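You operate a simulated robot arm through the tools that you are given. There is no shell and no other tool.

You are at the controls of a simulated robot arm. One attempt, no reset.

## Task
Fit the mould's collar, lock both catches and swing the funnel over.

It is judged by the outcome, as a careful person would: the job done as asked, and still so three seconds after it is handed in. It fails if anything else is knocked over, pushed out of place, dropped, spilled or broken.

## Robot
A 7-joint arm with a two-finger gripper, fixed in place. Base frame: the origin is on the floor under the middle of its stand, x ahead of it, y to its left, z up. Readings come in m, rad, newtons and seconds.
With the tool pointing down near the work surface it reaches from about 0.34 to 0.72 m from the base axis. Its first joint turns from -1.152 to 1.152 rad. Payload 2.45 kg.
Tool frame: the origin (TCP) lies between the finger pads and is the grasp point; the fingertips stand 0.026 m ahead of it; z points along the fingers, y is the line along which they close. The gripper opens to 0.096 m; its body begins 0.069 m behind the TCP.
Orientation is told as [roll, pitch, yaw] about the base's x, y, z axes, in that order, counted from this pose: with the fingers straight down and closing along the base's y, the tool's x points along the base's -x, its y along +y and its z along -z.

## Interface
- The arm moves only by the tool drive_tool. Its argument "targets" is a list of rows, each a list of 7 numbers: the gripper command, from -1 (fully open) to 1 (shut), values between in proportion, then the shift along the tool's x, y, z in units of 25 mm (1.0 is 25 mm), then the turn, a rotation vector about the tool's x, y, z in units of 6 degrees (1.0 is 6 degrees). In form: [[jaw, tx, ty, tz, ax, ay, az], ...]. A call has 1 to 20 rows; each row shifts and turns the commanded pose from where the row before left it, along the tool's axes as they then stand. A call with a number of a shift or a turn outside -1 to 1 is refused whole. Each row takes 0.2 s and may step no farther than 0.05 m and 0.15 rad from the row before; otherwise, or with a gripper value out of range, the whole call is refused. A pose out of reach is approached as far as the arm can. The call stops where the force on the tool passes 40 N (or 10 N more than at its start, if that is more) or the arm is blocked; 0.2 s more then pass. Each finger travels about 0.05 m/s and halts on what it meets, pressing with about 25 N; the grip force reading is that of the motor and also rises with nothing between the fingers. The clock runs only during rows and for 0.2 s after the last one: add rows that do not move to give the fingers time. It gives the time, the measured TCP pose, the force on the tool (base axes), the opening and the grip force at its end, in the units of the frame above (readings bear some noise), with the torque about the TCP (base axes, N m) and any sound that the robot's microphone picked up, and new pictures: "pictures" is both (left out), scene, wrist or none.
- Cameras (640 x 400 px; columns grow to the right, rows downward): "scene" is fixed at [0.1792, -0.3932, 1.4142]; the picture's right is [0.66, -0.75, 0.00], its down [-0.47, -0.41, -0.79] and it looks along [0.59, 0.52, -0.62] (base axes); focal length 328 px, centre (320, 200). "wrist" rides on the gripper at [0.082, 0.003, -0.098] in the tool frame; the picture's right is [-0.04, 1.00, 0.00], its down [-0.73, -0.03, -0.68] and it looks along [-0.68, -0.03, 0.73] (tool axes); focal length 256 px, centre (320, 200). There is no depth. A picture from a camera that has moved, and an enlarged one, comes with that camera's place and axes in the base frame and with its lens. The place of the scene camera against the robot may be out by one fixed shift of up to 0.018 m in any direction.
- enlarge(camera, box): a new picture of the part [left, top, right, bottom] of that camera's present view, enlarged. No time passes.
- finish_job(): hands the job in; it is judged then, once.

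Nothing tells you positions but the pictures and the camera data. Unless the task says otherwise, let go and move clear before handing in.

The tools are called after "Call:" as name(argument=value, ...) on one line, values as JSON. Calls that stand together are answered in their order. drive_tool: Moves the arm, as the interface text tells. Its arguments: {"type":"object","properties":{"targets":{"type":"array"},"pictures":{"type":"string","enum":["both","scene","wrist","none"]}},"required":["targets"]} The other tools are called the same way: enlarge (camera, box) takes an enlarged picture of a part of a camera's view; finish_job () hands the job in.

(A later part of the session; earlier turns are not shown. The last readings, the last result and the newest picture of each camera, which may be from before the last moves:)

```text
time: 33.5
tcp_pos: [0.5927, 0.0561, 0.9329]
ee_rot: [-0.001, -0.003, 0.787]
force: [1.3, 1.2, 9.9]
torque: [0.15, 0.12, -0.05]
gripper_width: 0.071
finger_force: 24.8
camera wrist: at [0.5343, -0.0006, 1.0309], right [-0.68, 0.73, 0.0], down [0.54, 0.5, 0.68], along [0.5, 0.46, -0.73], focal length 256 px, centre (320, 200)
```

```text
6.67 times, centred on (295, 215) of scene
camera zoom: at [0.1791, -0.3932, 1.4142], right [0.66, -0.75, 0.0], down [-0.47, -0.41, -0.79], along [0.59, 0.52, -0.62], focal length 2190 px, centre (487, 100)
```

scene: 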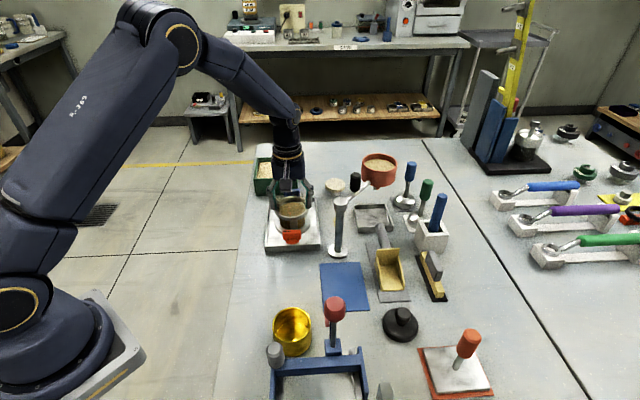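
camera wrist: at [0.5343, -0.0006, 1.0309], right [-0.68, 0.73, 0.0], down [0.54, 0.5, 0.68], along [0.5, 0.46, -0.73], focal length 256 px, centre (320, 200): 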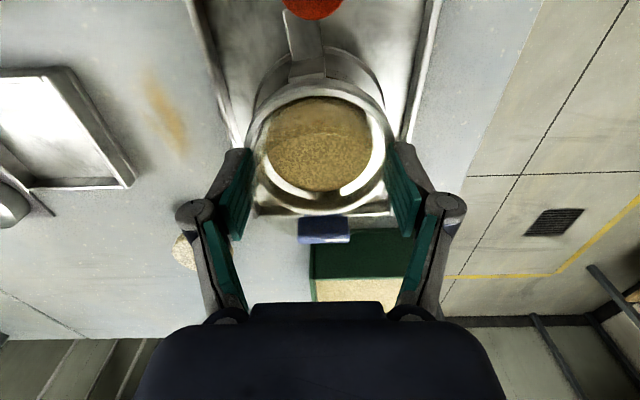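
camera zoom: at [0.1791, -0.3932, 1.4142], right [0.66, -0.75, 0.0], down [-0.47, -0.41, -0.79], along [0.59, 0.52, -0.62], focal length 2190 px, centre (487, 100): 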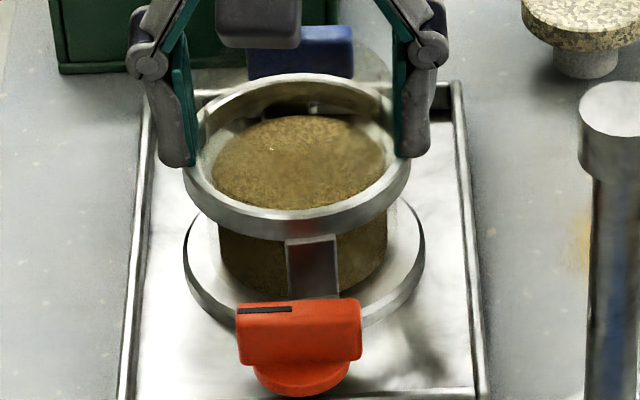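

The feet are about 6° past the catch line, because the legs sit slightly skewed in the grip. I'll turn back by 6° to centre them on the knobs.

Call:
drive_tool(targets=[[1, 0, 0, 0, 0, 0, 0.5], [1, 0, 0, 0, 0, 0, 0.5], [1, 0, 0, 0, 0, 0, 0], [1, 0, 0, 0, 0, 0, 0]])

Call:
enlarge(camera="wrist", box=[220, 0, 420, 210])

Call:
enlarge(camera="scene", box=[265, 185, 325, 245])

```text
time: 34.5
tcp_pos: [0.5936, 0.0555, 0.9321]
ee_rot: [0.0, 0.001, 0.679]
force: [-2.9, 2.1, 14.8]
torque: [-0.13, 0.21, 0.07]
gripper_width: 0.0709
finger_force: 25.8
camera wrist: at [0.529, 0.0062, 1.031], right [-0.6, 0.8, 0.0], down [0.59, 0.44, 0.68], along [0.55, 0.41, -0.73], focal length 256 px, centre (320, 200)
```

scene: 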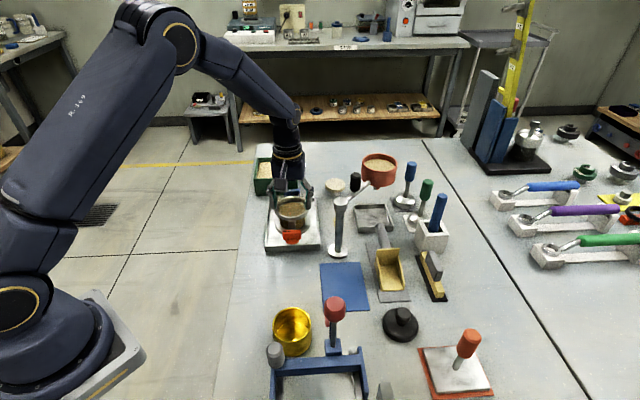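
wrist: 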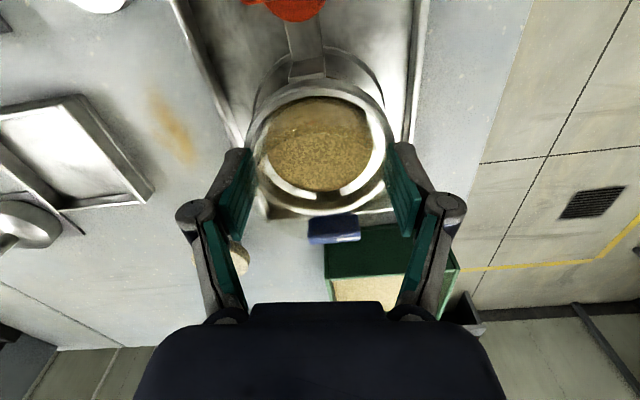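

```text
1.90 times, centred on (320, 105) of wrist
camera zoom: at [0.529, 0.0062, 1.031], right [-0.6, 0.8, 0.0], down [0.59, 0.44, 0.68], along [0.55, 0.41, -0.73], focal length 488 px, centre (320, 381)
```

zoom: 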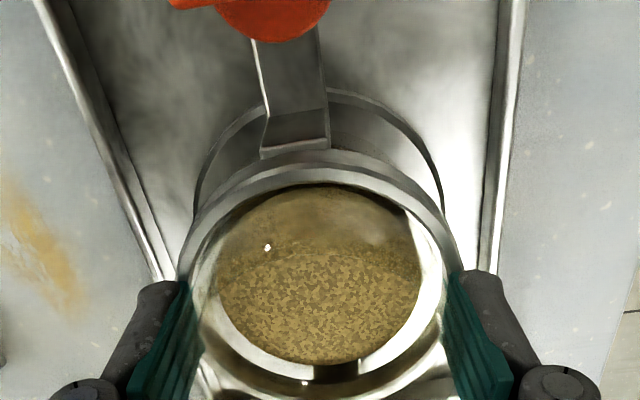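

```text
6.67 times, centred on (295, 215) of scene
camera zoom: at [0.1788, -0.3932, 1.4142], right [0.66, -0.75, 0.0], down [-0.47, -0.41, -0.79], along [0.59, 0.52, -0.62], focal length 2190 px, centre (487, 100)
```

zoom: 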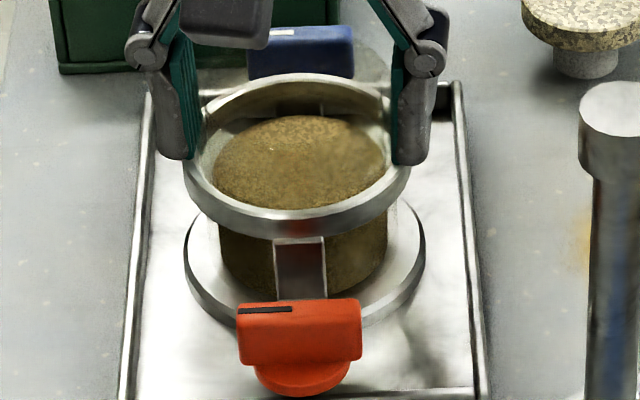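

The feet are now nearly centred under the discs. I'll trim by 2°, relieve the downward load, open the gripper and rise clear to inspect.

Call:
drive_tool(targets=[[1, 0, 0, 0, 0, 0, -0.35], [1, 0, 0, -0.05, 0, 0, 0], [1, 0, 0, 0, 0, 0, 0], [-1, 0, 0, 0, 0, 0, 0], [-1, 0, 0, 0, 0, 0, 0], [-1, 0, 0, 0, 0, 0, 0], [-1, 0, 0, 0, 0, 0, 0]])

Call:
enlarge(camera="wrist", box=[220, 0, 420, 210])

Call:
enlarge(camera="scene", box=[265, 185, 325, 245])

```text
time: 36.1
tcp_pos: [0.5947, 0.0553, 0.9341]
ee_rot: [0.0, -0.002, 0.716]
force: [-0.5, -0.3, -0.2]
torque: [0.0, 0.02, -0.04]
gripper_width: 0.0961
finger_force: 0.1
camera wrist: at [0.5312, 0.0032, 1.0313], right [-0.63, 0.78, 0.0], down [0.57, 0.46, 0.68], along [0.53, 0.42, -0.73], focal length 256 px, centre (320, 200)
```

scene: 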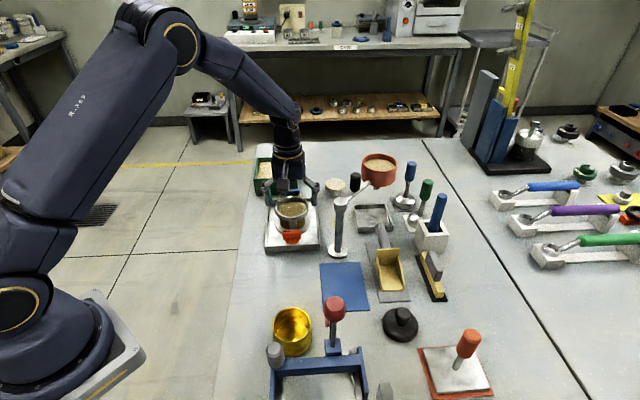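
wrist: 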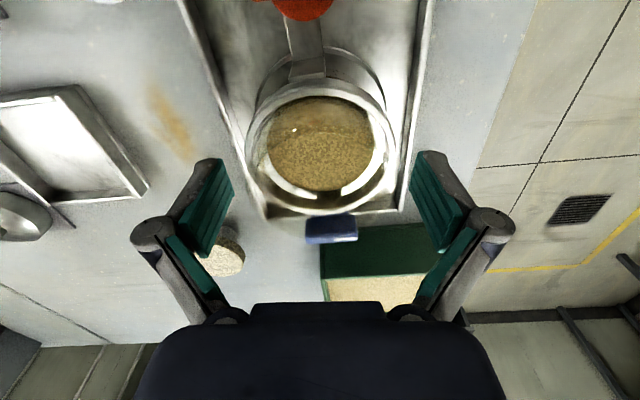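

```text
1.90 times, centred on (320, 105) of wrist
camera zoom: at [0.5312, 0.0032, 1.0313], right [-0.63, 0.78, 0.0], down [0.57, 0.46, 0.68], along [0.53, 0.42, -0.73], focal length 488 px, centre (320, 381)
```

zoom: 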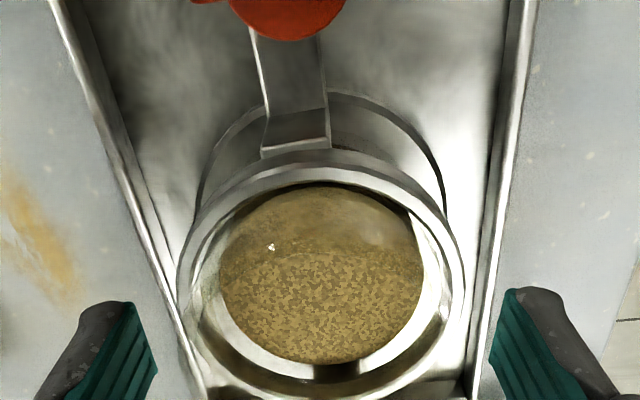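

```text
6.67 times, centred on (295, 215) of scene
camera zoom: at [0.1792, -0.3932, 1.4142], right [0.66, -0.75, 0.0], down [-0.47, -0.41, -0.79], along [0.59, 0.52, -0.62], focal length 2190 px, centre (487, 100)
```

zoom: 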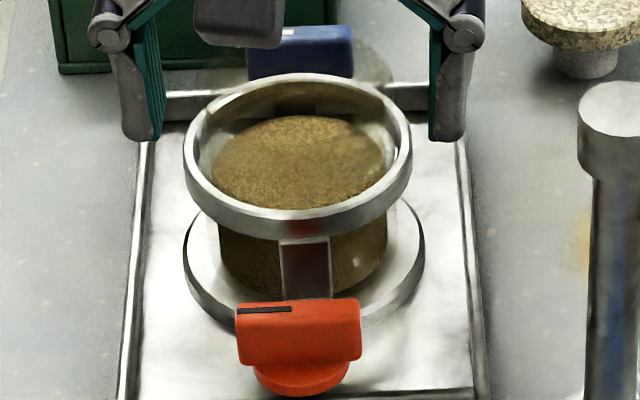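

The collar stays in place with the feet centred under the discs. I'll rise straight up and inspect the result.

Call:
drive_tool(targets=[[-1, 0, 0, -0.5, 0, 0, 0], [-1, 0, 0, -0.9, 0, 0, 0], [-1, 0, 0, -0.9, 0, 0, 0], [-1, 0, 0, -0.9, 0, 0, 0], [-1, 0, 0, 0, 0, 0, 0]])

Call:
enlarge(camera="wrist", box=[220, 0, 420, 210])

Call:
enlarge(camera="scene", box=[265, 185, 325, 245])

```text
time: 37.3
tcp_pos: [0.5922, 0.0566, 1.0147]
ee_rot: [-0.002, -0.002, 0.719]
force: [-0.5, -0.4, 0.0]
torque: [0.02, 0.04, 0.02]
gripper_width: 0.0963
finger_force: 0.1
camera wrist: at [0.5311, 0.0033, 1.1123], right [-0.63, 0.78, 0.0], down [0.57, 0.46, 0.68], along [0.53, 0.43, -0.73], focal length 256 px, centre (320, 200)
```

scene: 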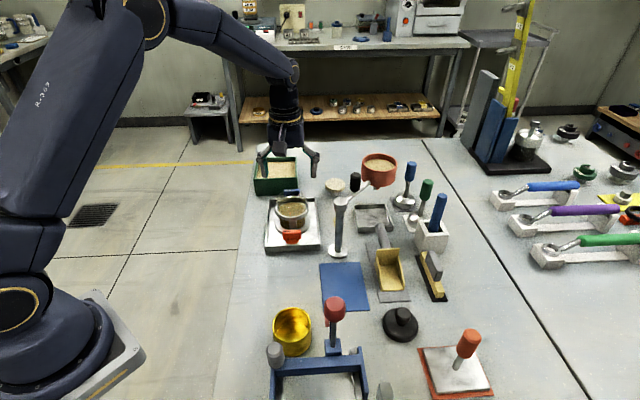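
wrist: 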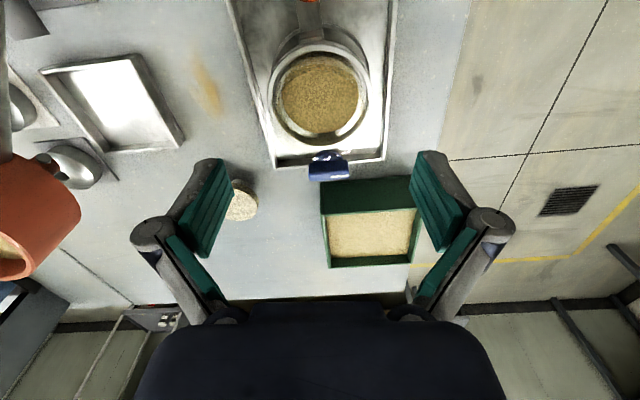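

```text
1.90 times, centred on (320, 105) of wrist
camera zoom: at [0.5311, 0.0033, 1.1123], right [-0.63, 0.78, 0.0], down [0.57, 0.46, 0.68], along [0.53, 0.43, -0.73], focal length 488 px, centre (320, 381)
```

zoom: 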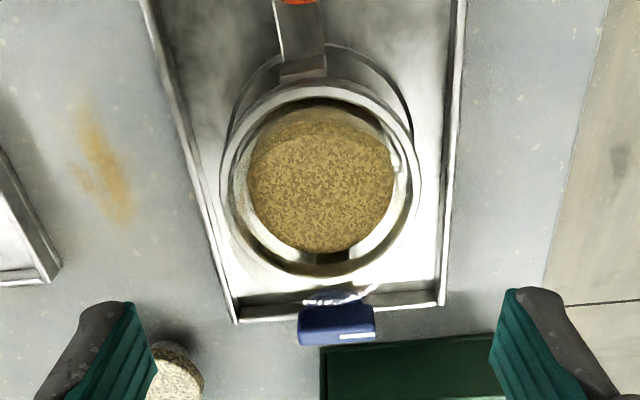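

```text
6.67 times, centred on (295, 215) of scene
camera zoom: at [0.1792, -0.3932, 1.4142], right [0.66, -0.75, 0.0], down [-0.47, -0.41, -0.79], along [0.59, 0.52, -0.62], focal length 2190 px, centre (487, 100)
```

zoom: 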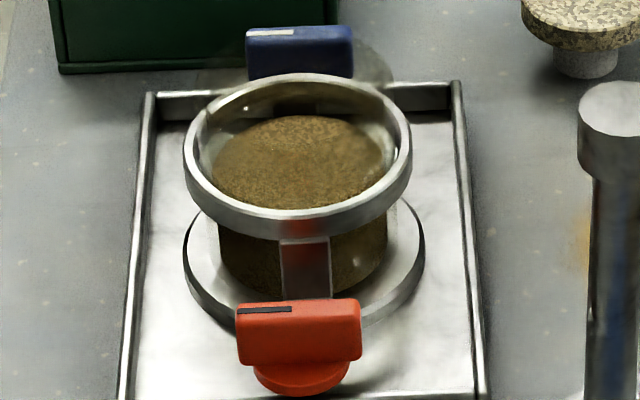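

The collar sits level and in place on the mould. Next are the catches: I'll move back clear, turn the tool to −45° so the fingers can straddle the red knob's bar, and look at it.

Call:
drive_tool(targets=[[-1, 0.854, 0.142, 0, 0, 0, 0], [-1, 0.854, 0.142, 0, 0, 0, 0], [-1, 0.854, 0.142, 0, 0, 0, 0], [-1, 0.854, 0.142, 0, 0, 0, 0], [-1, 0.854, 0.142, 0, 0, 0, 0]], pictures="none")

Call:
drive_tool(targets=[[0.4, 0, 0, 0, 0, 0, 0.96], [0.4, 0, 0, 0, 0, 0, 0.96], [0.4, 0, 0, 0, 0, 0, 0.96], [0.4, 0, 0, 0, 0, 0, 0.96], [0.4, 0, 0, 0, 0, 0, 0.96], [0.4, 0, 0, 0, 0, 0, 0.96], [0.4, 0, 0, 0, 0, 0, 0.96], [0.4, 0, 0, 0, 0, 0, 0.96], [0.4, 0, 0, 0, 0, 0, 0.96], [0.4, 0, 0, 0, 0, 0, 0.96], [0.4, 0, 0, 0, 0, 0, 0.96], [0.4, 0, 0, 0, 0, 0, 0.96], [0.4, 0, 0, 0, 0, 0, 0.96], [0.4, 0, 0, 0, 0, 0, 0.96], [0.4, 0, 0, 0, 0, 0, 0.96], [0.4, 0, 0, 0, 0, 0, 0]])

Call:
enlarge(camera="wrist", box=[220, 60, 420, 220])

```text
time: 38.5
tcp_pos: [0.5019, -0.0013, 1.0137]
ee_rot: [0.0, -0.001, 0.717]
force: [0.7, 0.6, -0.5]
torque: [-0.03, -0.03, 0.0]
gripper_width: 0.0961
finger_force: 0.1
```

```text
time: 41.9
tcp_pos: [0.5009, -0.0005, 1.0143]
ee_rot: [0.0, 0.001, -0.792]
force: [-0.6, 0.6, 0.2]
torque: [0.0, -0.05, 0.04]
gripper_width: 0.0288
finger_force: 0.0
camera wrist: at [0.4478, 0.0586, 1.1118], right [0.74, 0.67, 0.0], down [0.49, -0.54, 0.68], along [0.46, -0.5, -0.73], focal length 256 px, centre (320, 200)
```

scene: 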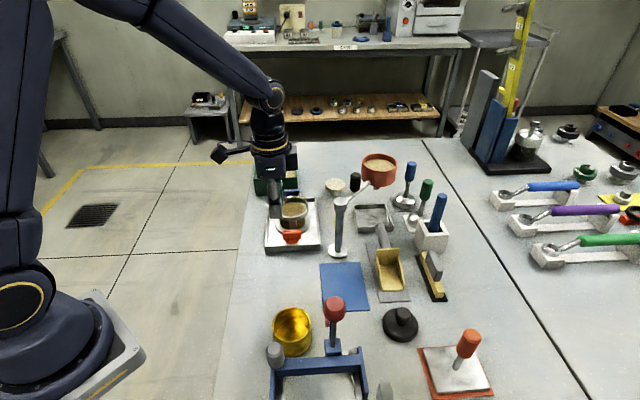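
wrist: 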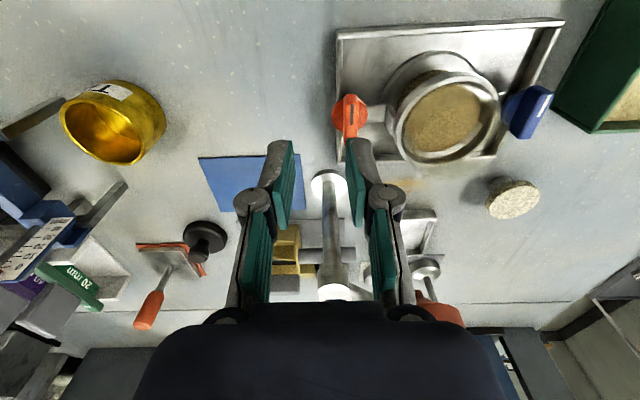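

```text
2.50 times, centred on (320, 140) of wrist
camera zoom: at [0.4478, 0.0586, 1.1118], right [0.74, 0.67, 0.0], down [0.49, -0.54, 0.68], along [0.46, -0.5, -0.73], focal length 640 px, centre (320, 350)
```

zoom: 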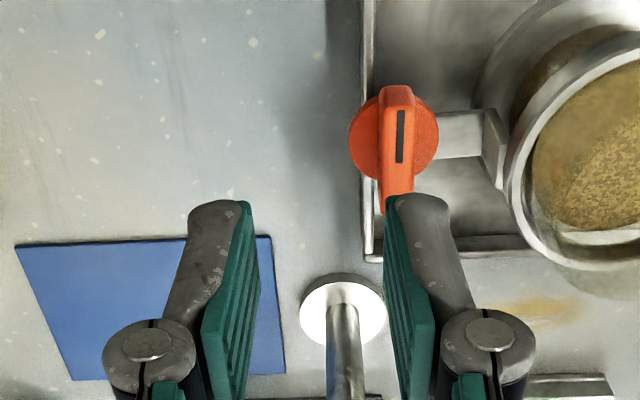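

I have a clear view: the foot is under the red disc and the bar is in line with the tool. I'll move over the red knob.

Call:
drive_tool(targets=[[0.4, -0.466, 0.52, 0, 0, 0, 0], [0.4, -0.466, 0.52, 0, 0, 0, 0], [0.4, 0, 0, 0.6, 0, 0, 0], [0.4, 0, 0, 0.6, 0, 0, 0], [0.4, 0, 0, 0, 0, 0, 0]])

Call:
enlarge(camera="wrist", box=[240, 80, 400, 200])

Call:
enlarge(camera="scene", box=[255, 180, 335, 260])

```text
time: 43.1
tcp_pos: [0.5356, 0.0005, 0.9834]
ee_rot: [0.0, -0.002, -0.795]
force: [-0.6, -0.7, -0.6]
torque: [0.0, -0.01, 0.04]
gripper_width: 0.0287
finger_force: 0.0
camera wrist: at [0.4819, 0.0604, 1.0817], right [0.74, 0.67, 0.0], down [0.49, -0.54, 0.68], along [0.46, -0.5, -0.73], focal length 256 px, centre (320, 200)
```

scene: 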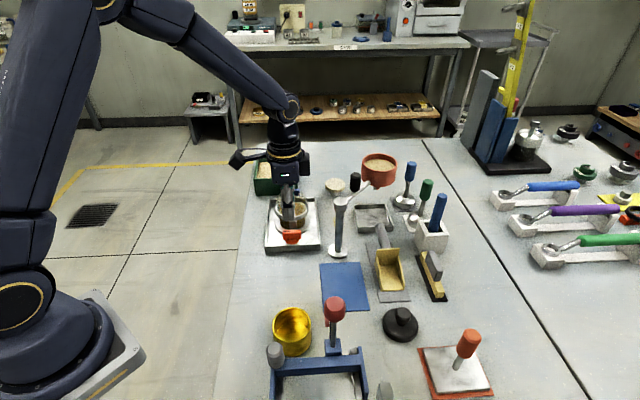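
wrist: 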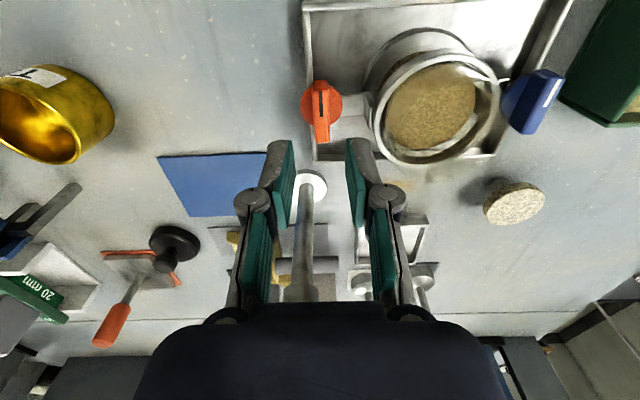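

```text
3.33 times, centred on (320, 140) of wrist
camera zoom: at [0.4819, 0.0604, 1.0817], right [0.74, 0.67, 0.0], down [0.49, -0.54, 0.68], along [0.46, -0.5, -0.73], focal length 853 px, centre (320, 400)
```

zoom: 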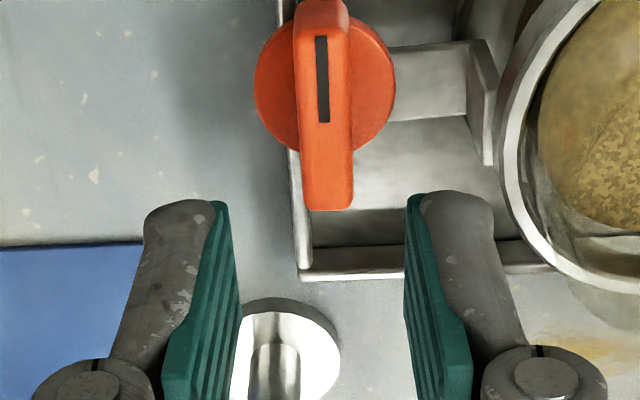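

```text
5.00 times, centred on (295, 220) of scene
camera zoom: at [0.1792, -0.3932, 1.4142], right [0.66, -0.75, 0.0], down [-0.47, -0.41, -0.79], along [0.59, 0.52, -0.62], focal length 1642 px, centre (445, 100)
```

zoom: 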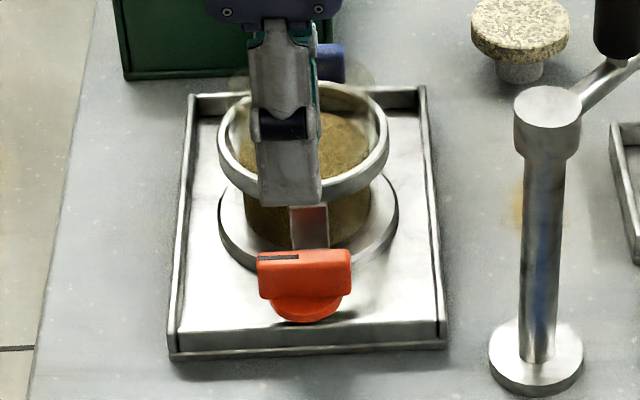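

The knob is nearly under the gripper (about 1.5 mm off along, 1 mm across). I'll correct that, descend to straddle the bar and check.

Call:
drive_tool(targets=[[0.4, 0.06, 0.036, 0, 0, 0, 0], [0.4, 0, 0, 0.87, 0, 0, 0], [0.4, 0, 0, 0.87, 0, 0, 0], [0.4, 0, 0, 0.85, 0, 0, 0], [0.4, 0, 0, 0, 0, 0, 0]])

Call:
enlarge(camera="wrist", box=[240, 80, 400, 220])

Call:
enlarge(camera="scene", box=[255, 180, 335, 260])

```text
time: 44.3
tcp_pos: [0.5367, 0.0007, 0.9178]
ee_rot: [0.003, -0.002, -0.793]
force: [-0.2, 0.8, -0.5]
torque: [-0.01, 0.04, -0.02]
gripper_width: 0.0288
finger_force: 0.0
camera wrist: at [0.4827, 0.0607, 1.016], right [0.74, 0.67, 0.0], down [0.49, -0.54, 0.68], along [0.46, -0.5, -0.73], focal length 256 px, centre (320, 200)
```

scene: 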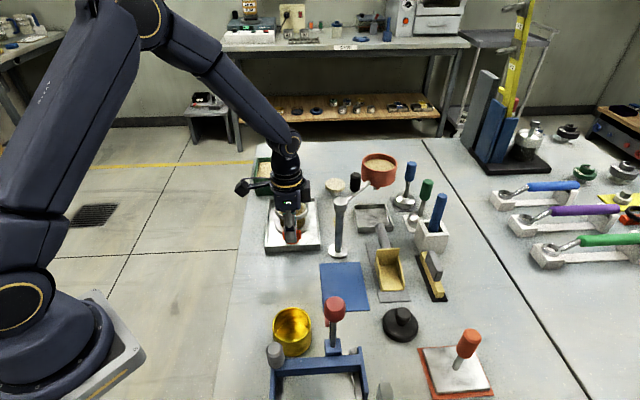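
wrist: 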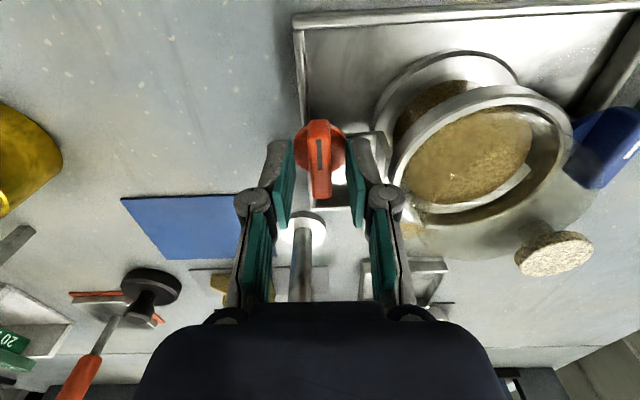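

```text
2.86 times, centred on (320, 150) of wrist
camera zoom: at [0.4827, 0.0607, 1.016], right [0.74, 0.67, 0.0], down [0.49, -0.54, 0.68], along [0.46, -0.5, -0.73], focal length 731 px, centre (320, 343)
```

zoom: 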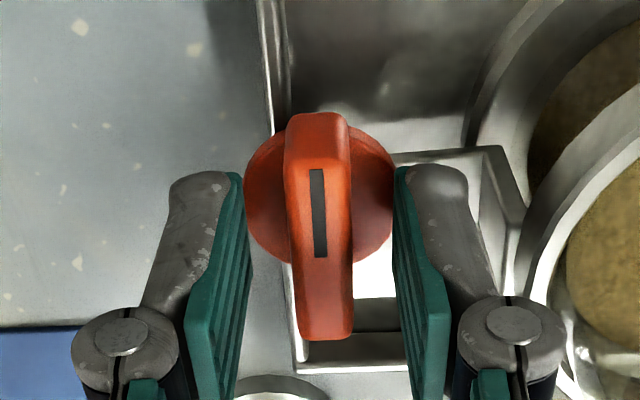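

```text
5.00 times, centred on (295, 220) of scene
camera zoom: at [0.1792, -0.3932, 1.4142], right [0.66, -0.75, 0.0], down [-0.47, -0.41, -0.79], along [0.59, 0.52, -0.62], focal length 1642 px, centre (445, 100)
```

zoom: 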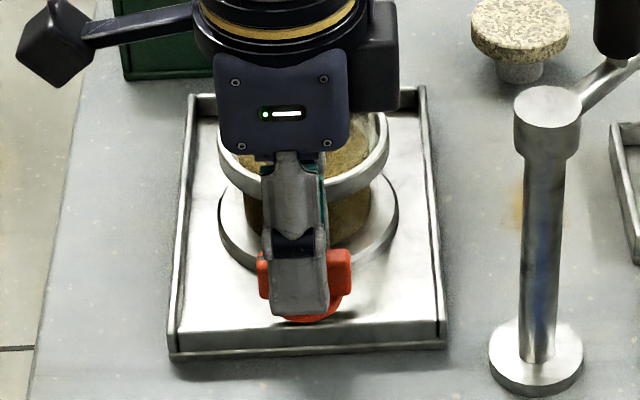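

The bar is centred between the fingers. I'll close on it.

Call:
drive_tool(targets=[[0.6, 0, 0, 0, 0, 0, 0], [1, 0, 0, 0, 0, 0, 0], [1, 0, 0, 0, 0, 0, 0], [1, 0, 0, 0, 0, 0, 0]])

Call:
enlarge(camera="wrist", box=[240, 80, 400, 220])

```text
time: 45.3
tcp_pos: [0.5375, 0.0014, 0.9168]
ee_rot: [0.002, -0.003, -0.792]
force: [2.3, 1.3, -4.3]
torque: [-0.12, -0.16, 0.03]
gripper_width: 0.0119
finger_force: 39.2
camera wrist: at [0.4828, 0.0608, 1.0161], right [0.74, 0.67, 0.0], down [0.49, -0.54, 0.68], along [0.46, -0.5, -0.73], focal length 256 px, centre (320, 200)
```

scene: 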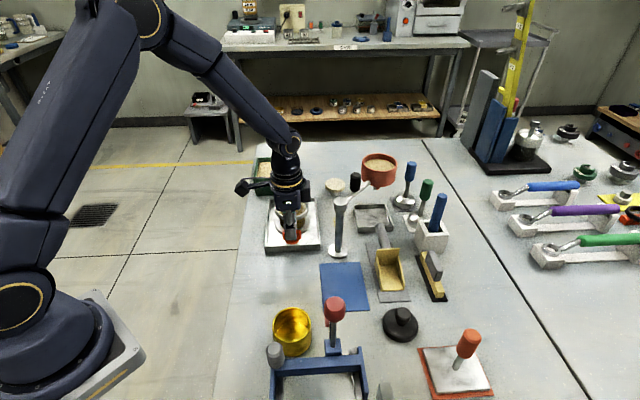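
wrist: 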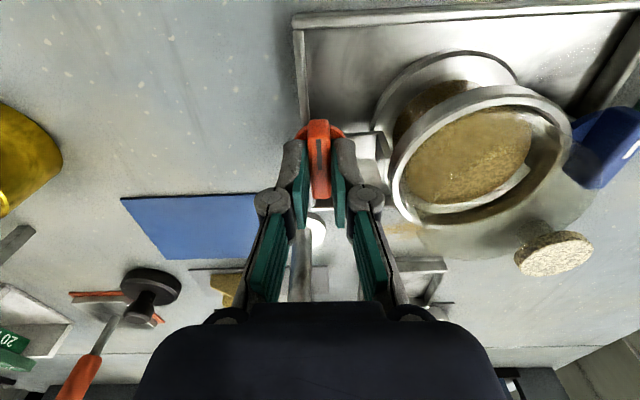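

```text
2.86 times, centred on (320, 150) of wrist
camera zoom: at [0.4828, 0.0608, 1.0161], right [0.74, 0.67, 0.0], down [0.49, -0.54, 0.68], along [0.46, -0.5, -0.73], focal length 731 px, centre (320, 343)
```

zoom: 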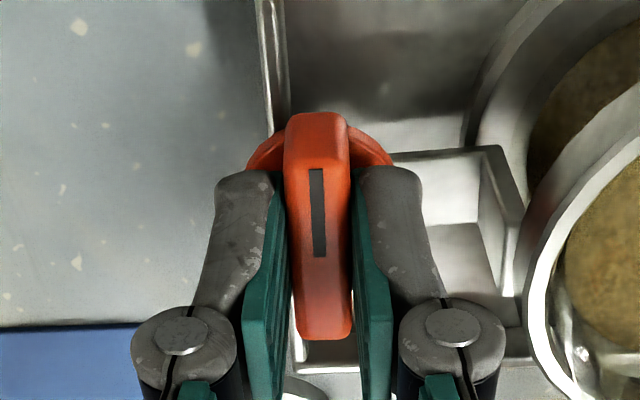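

The red bar is gripped at 12 mm width with the axis centred. I'll test a small counter-clockwise turn and read the torque.

Call:
drive_tool(targets=[[1, 0, 0, 0, 0, 0, -0.5], [1, 0, 0, 0, 0, 0, -0.5], [1, 0, 0, 0, 0, 0, 0]], pictures="none")

```text
time: 46.1
tcp_pos: [0.5363, 0.0022, 0.9176]
ee_rot: [0.0, -0.001, -0.688]
force: [7.8, 0.3, -16.4]
torque: [0.23, -0.06, -1.15]
gripper_width: 0.0139
finger_force: 40.2
```

Counter-clockwise is blocked (1.15 N·m against it). I'll go back and test clockwise.

Call:
drive_tool(targets=[[1, 0, 0, 0, 0, 0, 0.5], [1, 0, 0, 0, 0, 0, 0.5], [1, 0, 0, 0, 0, 0, 0]], pictures="none")

Call:
drive_tool(targets=[[1, 0, 0, 0, 0, 0, 0.5], [1, 0, 0, 0, 0, 0, 0.5], [1, 0, 0, 0, 0, 0, 0]], pictures="none")

```text
time: 46.9
tcp_pos: [0.5356, 0.0017, 0.9188]
ee_rot: [-0.001, -0.001, -0.792]
force: [2.2, -0.6, -13.0]
torque: [-0.13, -0.11, 0.02]
gripper_width: 0.0116
finger_force: 38.6
```

```text
time: 47.7
tcp_pos: [0.5368, 0.0021, 0.9186]
ee_rot: [0.0, -0.001, -0.897]
force: [3.1, -3.6, -19.8]
torque: [-0.06, -0.09, 0.03]
gripper_width: 0.0121
finger_force: 39.2
```

Clockwise turns freely, though there is a downward pull of about 20 N on the tool. I'll ease that by lowering slightly while turning further.

Call:
drive_tool(targets=[[1, 0, 0, 0.08, 0, 0, 0], [1, 0, 0, 0, 0, 0, 0.6], [1, 0, 0, 0, 0, 0, 0.6], [1, 0, 0, 0, 0, 0, 0]])

Call:
enlarge(camera="wrist", box=[240, 80, 400, 220])

Call:
enlarge(camera="scene", box=[265, 195, 325, 255])

```text
time: 48.7
tcp_pos: [0.5374, 0.003, 0.9185]
ee_rot: [0.006, -0.004, -1.021]
force: [-4.5, -3.6, 24.0]
torque: [0.64, 0.59, -0.04]
gripper_width: 0.0119
finger_force: 39.4
camera wrist: at [0.4978, 0.0726, 1.0164], right [0.87, 0.49, 0.0], down [0.35, -0.64, 0.68], along [0.33, -0.59, -0.73], focal length 256 px, centre (320, 200)
```

scene: 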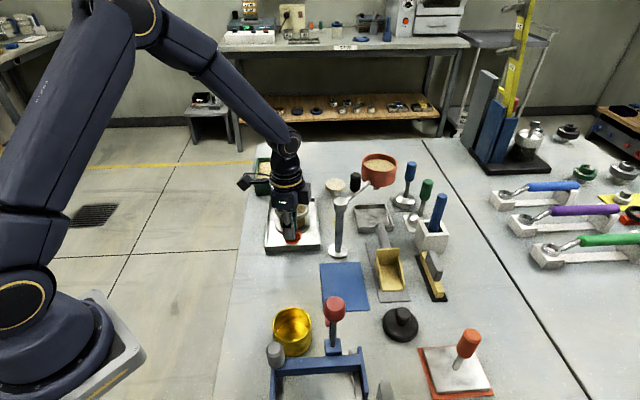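
wrist: 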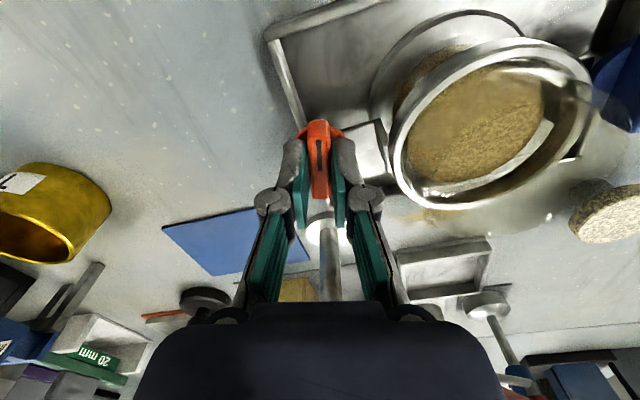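

```text
2.86 times, centred on (320, 150) of wrist
camera zoom: at [0.4978, 0.0726, 1.0164], right [0.87, 0.49, 0.0], down [0.35, -0.64, 0.68], along [0.33, -0.59, -0.73], focal length 731 px, centre (320, 343)
```

zoom: 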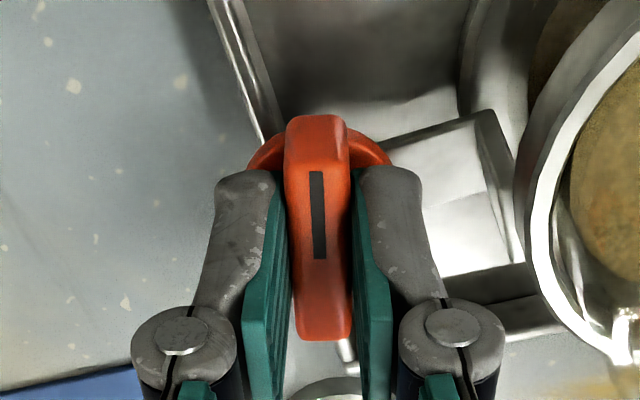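

```text
6.67 times, centred on (295, 225) of scene
camera zoom: at [0.1787, -0.3933, 1.4142], right [0.66, -0.75, 0.0], down [-0.46, -0.41, -0.79], along [0.59, 0.52, -0.62], focal length 2190 px, centre (487, 33)
```

zoom: 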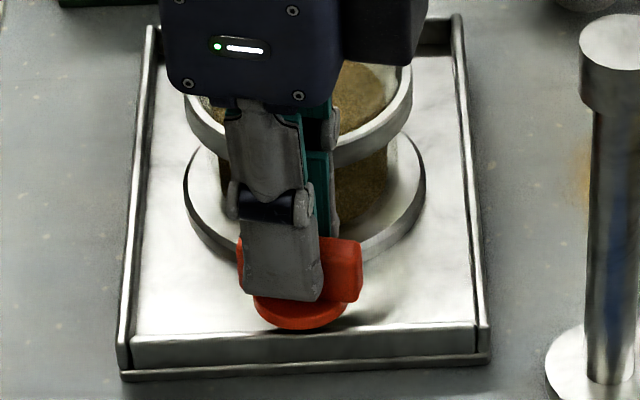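

The knob turns with the gripper. I'll relieve the vertical load and continue clockwise in stages.

Call:
drive_tool(targets=[[1, 0, 0, -0.045, 0, 0, 0], [1, 0, 0, 0, 0, 0, 0.8], [1, 0, 0, 0, 0, 0, 0.8], [1, 0, 0, 0, 0, 0, 0.8], [1, 0, 0, 0, 0, 0, 0.8], [1, 0, 0, 0, 0, 0, 0.8], [1, 0, 0, 0, 0, 0, 0]], pictures="none")

```text
time: 50.3
tcp_pos: [0.5375, 0.0033, 0.9183]
ee_rot: [0.004, -0.004, -1.442]
force: [13.4, -2.2, 7.7]
torque: [-0.97, -0.44, 0.03]
gripper_width: 0.012
finger_force: 38.6
```

It has turned about 37°, with little twisting torque but some side load. I'll trim the position slightly and carry on.

Call:
drive_tool(targets=[[1, 0, 0.028, 0, 0, 0, 0], [1, 0, 0, 0, 0, 0, 0.8], [1, 0, 0, 0, 0, 0, 0.8], [1, 0, 0, 0, 0, 0, 0.8], [1, 0, 0, 0, 0, 0, 0.8], [1, 0, 0, 0, 0, 0, 0.8], [1, 0, 0, 0, 0, 0, 0]])

Call:
enlarge(camera="wrist", box=[240, 80, 400, 220])

Call:
enlarge(camera="scene", box=[265, 195, 325, 255])

```text
time: 51.9
tcp_pos: [0.5377, 0.0031, 0.9172]
ee_rot: [0.005, 0.002, -1.86]
force: [16.1, 0.6, 13.1]
torque: [-0.23, -0.32, 0.09]
gripper_width: 0.0118
finger_force: 37.9
camera wrist: at [0.5657, 0.0789, 1.0165], right [0.95, -0.32, 0.01], down [-0.24, -0.69, 0.68], along [-0.22, -0.64, -0.74], focal length 256 px, centre (320, 200)
```

scene: 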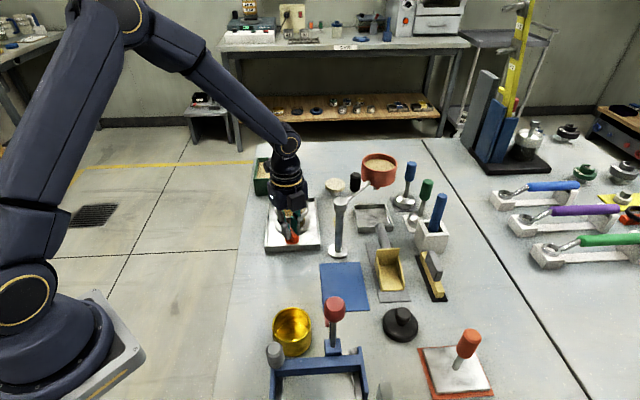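
wrist: 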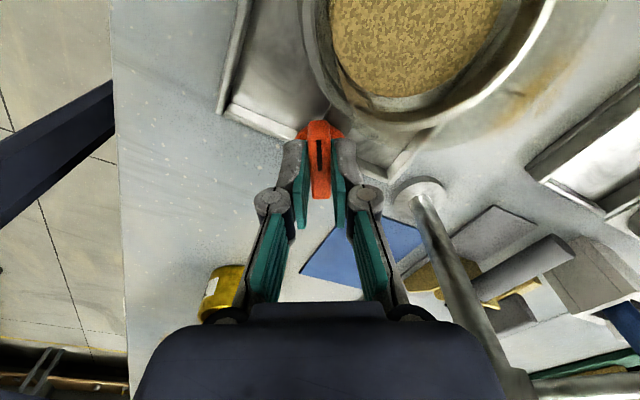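

```text
2.86 times, centred on (320, 150) of wrist
camera zoom: at [0.5657, 0.0789, 1.0165], right [0.95, -0.32, 0.01], down [-0.24, -0.69, 0.68], along [-0.22, -0.64, -0.74], focal length 731 px, centre (320, 343)
```

zoom: 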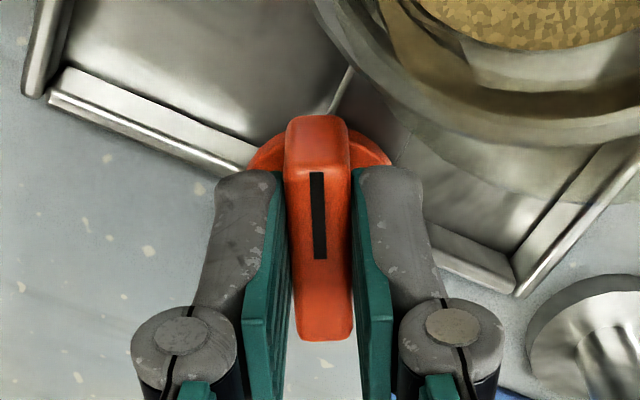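

```text
6.67 times, centred on (295, 225) of scene
camera zoom: at [0.1794, -0.3932, 1.4141], right [0.66, -0.75, 0.0], down [-0.47, -0.41, -0.79], along [0.59, 0.52, -0.62], focal length 2190 px, centre (487, 33)
```

zoom: 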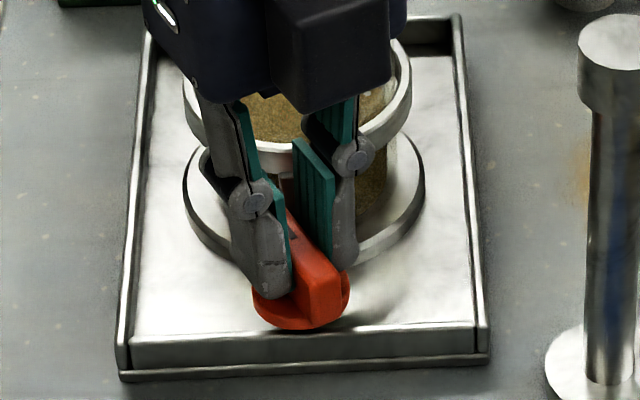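

The red knob has turned about 61° and is still free. I'll continue toward 90° while watching for a stop.

Call:
drive_tool(targets=[[1, 0, 0.03, -0.02, 0, 0, 0], [1, 0, 0, 0, 0, 0, 0.8], [1, 0, 0, 0, 0, 0, 0.8], [1, 0, 0, 0, 0, 0, 0.8], [1, 0, 0, 0, 0, 0, 0.8], [1, 0, 0, 0, 0, 0, 0]], pictures="none")

```text
time: 53.3
tcp_pos: [0.54, 0.003, 0.9185]
ee_rot: [0.005, 0.0, -2.196]
force: [21.2, -2.3, -1.1]
torque: [-0.75, -0.01, 0.04]
gripper_width: 0.0119
finger_force: 38.5
```

It is at 80° and still free, with no sound yet. I'll trim the side load and turn the final part slowly.

Call:
drive_tool(targets=[[1, 0.023, 0.032, 0, 0, 0, 0], [1, 0, 0, 0, 0, 0, 0.5], [1, 0, 0, 0, 0, 0, 0.5], [1, 0, 0, 0, 0, 0, 0.5], [1, 0, 0, 0, 0, 0, 0]])

Call:
enlarge(camera="wrist", box=[240, 60, 400, 220])

Call:
enlarge(camera="scene", box=[265, 195, 325, 255])

```text
time: 54.5
tcp_pos: [0.5393, 0.0033, 0.9188]
ee_rot: [0.005, 0.004, -2.353]
force: [17.0, -4.0, 7.8]
torque: [-0.52, 0.01, 0.05]
gripper_width: 0.0118
finger_force: 38.8
camera wrist: at [0.6002, 0.0567, 1.0166], right [0.68, -0.73, 0.0], down [-0.54, -0.5, 0.68], along [-0.49, -0.46, -0.74], focal length 256 px, centre (320, 200)
```

scene: 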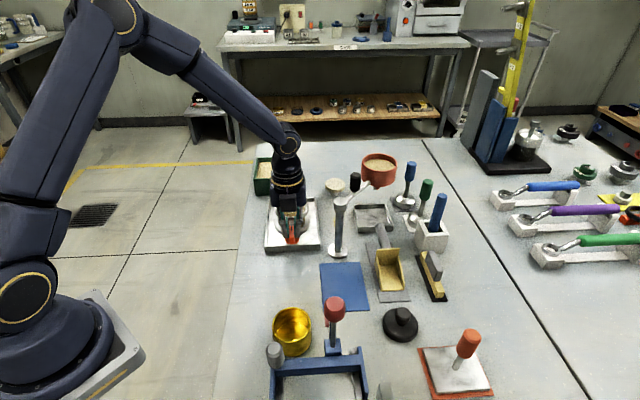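
wrist: 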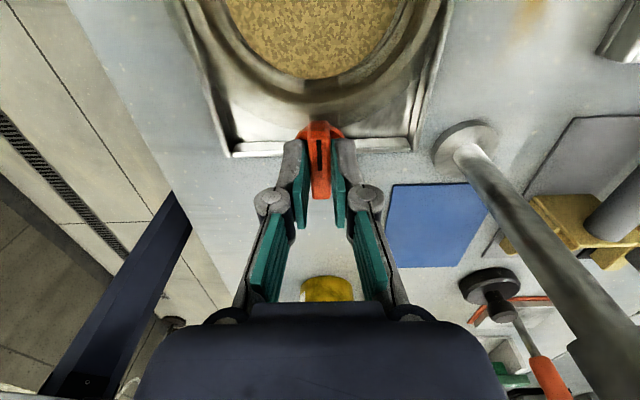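

```text
2.50 times, centred on (320, 140) of wrist
camera zoom: at [0.6002, 0.0567, 1.0166], right [0.68, -0.73, 0.0], down [-0.54, -0.5, 0.68], along [-0.49, -0.46, -0.74], focal length 640 px, centre (320, 350)
```

zoom: 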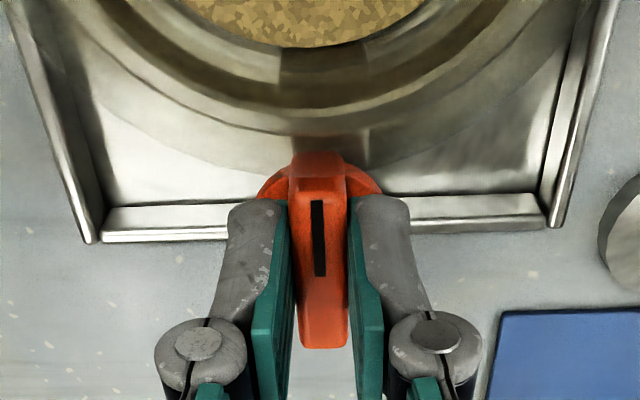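

```text
6.67 times, centred on (295, 225) of scene
camera zoom: at [0.1795, -0.3933, 1.4141], right [0.66, -0.75, 0.0], down [-0.47, -0.41, -0.79], along [0.59, 0.52, -0.62], focal length 2190 px, centre (487, 33)
```

zoom: 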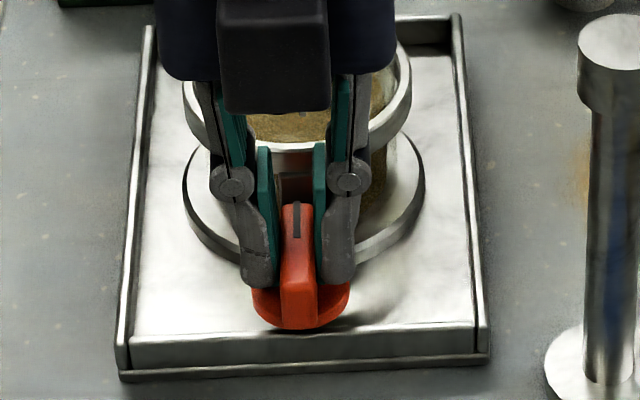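

The bar now points radially with its mark toward the mould, at about 90°. I'll nudge a little further to find the stop or a click.

Call:
drive_tool(targets=[[1, 0, 0, 0, 0, 0, 0.4], [1, 0, 0, 0, 0, 0, 0.4], [1, 0, 0, 0, 0, 0, 0]], pictures="none")

```text
time: 55.3
tcp_pos: [0.5403, 0.0019, 0.9183]
ee_rot: [0.002, 0.001, -2.434]
force: [13.4, -6.7, 8.7]
torque: [-0.62, 0.1, 1.08]
gripper_width: 0.0136
finger_force: 40.1
```

The stop is reached at about 90° (1.1 N·m), so the red catch is fully turned. I'll back off the over-twist, release and rise.

Call:
drive_tool(targets=[[1, 0, 0, 0, 0, 0, -0.4], [1, 0, 0, 0, 0, 0, 0], [0.3, 0, 0, 0, 0, 0, 0], [0.3, 0, 0, 0, 0, 0, 0], [0.3, 0, 0, 0, 0, 0, 0], [0.3, 0, 0, -0.6, 0, 0, 0], [0.3, 0, 0, -0.9, 0, 0, 0], [0.3, 0, 0, -0.9, 0, 0, 0], [0.3, 0, 0, -0.9, 0, 0, 0], [0.3, 0, 0, -0.9, 0, 0, 0], [0.3, 0, 0, 0, 0, 0, 0]])

Call:
enlarge(camera="scene", box=[255, 180, 335, 260])

Call:
enlarge(camera="wrist", box=[220, 0, 420, 160])

```text
time: 57.7
tcp_pos: [0.539, 0.0026, 1.0246]
ee_rot: [0.002, 0.001, -2.395]
force: [-0.1, 0.4, 0.2]
torque: [0.01, 0.06, -0.01]
gripper_width: 0.0334
finger_force: 0.0
camera wrist: at [0.6023, 0.0545, 1.1227], right [0.65, -0.76, 0.0], down [-0.56, -0.48, 0.68], along [-0.51, -0.44, -0.73], focal length 256 px, centre (320, 200)
```

scene: 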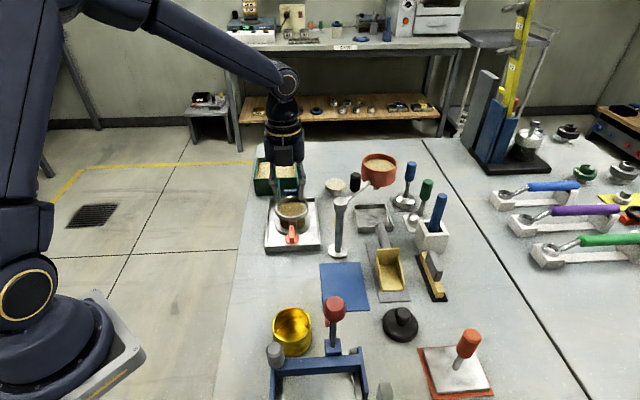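
wrist: 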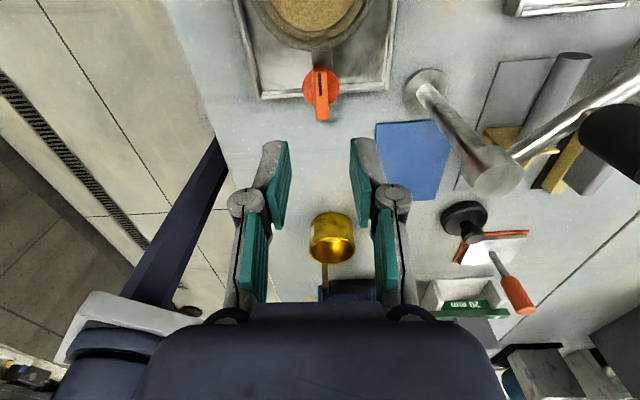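

```text
5.00 times, centred on (295, 220) of scene
camera zoom: at [0.1792, -0.3932, 1.4142], right [0.66, -0.75, 0.0], down [-0.47, -0.41, -0.79], along [0.59, 0.52, -0.62], focal length 1642 px, centre (445, 100)
```

zoom: 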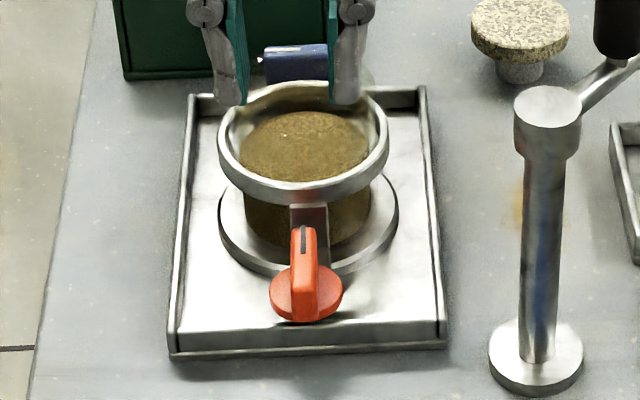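

```text
2.50 times, centred on (320, 80) of wrist
camera zoom: at [0.6023, 0.0545, 1.1227], right [0.65, -0.76, 0.0], down [-0.56, -0.48, 0.68], along [-0.51, -0.44, -0.73], focal length 640 px, centre (320, 500)
```

zoom: 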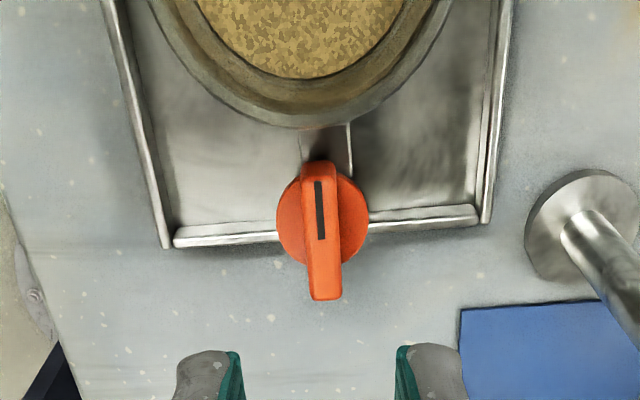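

The red catch is locked: its bar is radial, with the mark toward the mould. For the blue catch I'll turn the tool back to −45° and move over the blue knob at a safe height.

Call:
drive_tool(targets=[[0.4, 0, 0, 0, 0, 0, -0.96], [0.4, 0, 0, 0, 0, 0, -0.96], [0.4, 0, 0, 0, 0, 0, -0.96], [0.4, 0, 0, 0, 0, 0, -0.96], [0.4, 0, 0, 0, 0, 0, -0.96], [0.4, 0, 0, 0, 0, 0, -0.96], [0.4, 0, 0, 0, 0, 0, -0.96], [0.4, 0, 0, 0, 0, 0, -0.96], [0.4, 0, 0, 0, 0, 0, -0.96], [0.4, 0, 0, 0, 0, 0, -0.96], [0.4, 0, 0, 0, 0, 0, -0.96], [0.4, 0, 0, 0, 0, 0, -0.96], [0.4, 0, 0, 0, 0, 0, -0.96], [0.4, 0, 0, 0, 0, 0, -0.96], [0.4, 0, 0, 0, 0, 0, -0.96], [0.4, 0, 0, 0, 0, 0, -0.96]], pictures="none")

Call:
drive_tool(targets=[[0.4, 0, 0.9, 0, 0, 0, 0], [0.4, 0, 0.9, 0, 0, 0, 0], [0.4, 0, 0.9, 0, 0, 0, 0], [0.4, 0, 0.9, 0, 0, 0, 0], [0.4, 0, 0.9, 0, 0, 0, 0], [0.4, 0, 0.9, 0, 0, 0, 0], [0.4, 0, 0.8, 0, 0, 0, 0], [0.4, 0, 0, 0, 0, 0, 0]])

Call:
enlarge(camera="wrist", box=[220, 40, 420, 200])

```text
time: 61.1
tcp_pos: [0.5391, 0.0028, 1.0233]
ee_rot: [0.0, -0.002, -0.784]
force: [-1.0, 0.0, -0.3]
torque: [0.01, 0.0, 0.01]
gripper_width: 0.0286
finger_force: 0.0
```

```text
time: 62.9
tcp_pos: [0.6488, 0.1097, 1.0245]
ee_rot: [-0.001, -0.001, -0.785]
force: [0.6, 0.3, 0.6]
torque: [-0.03, 0.0, -0.02]
gripper_width: 0.0288
finger_force: 0.1
camera wrist: at [0.5932, 0.1691, 1.1232], right [0.73, 0.68, 0.0], down [0.5, -0.54, 0.68], along [0.46, -0.5, -0.73], focal length 256 px, centre (320, 200)
```

scene: 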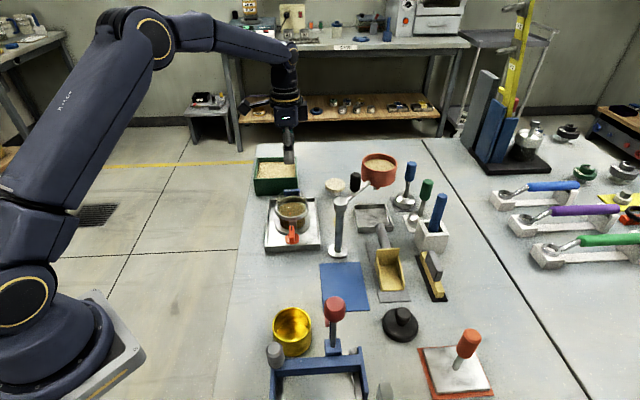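
wrist: 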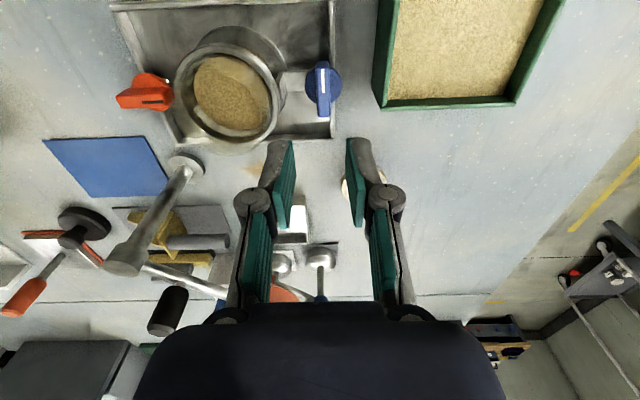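

```text
2.50 times, centred on (320, 120) of wrist
camera zoom: at [0.5932, 0.1691, 1.1232], right [0.73, 0.68, 0.0], down [0.5, -0.54, 0.68], along [0.46, -0.5, -0.73], focal length 640 px, centre (320, 400)
```

zoom: 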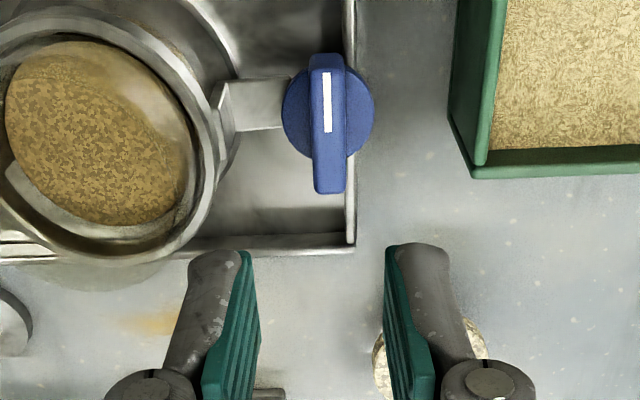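

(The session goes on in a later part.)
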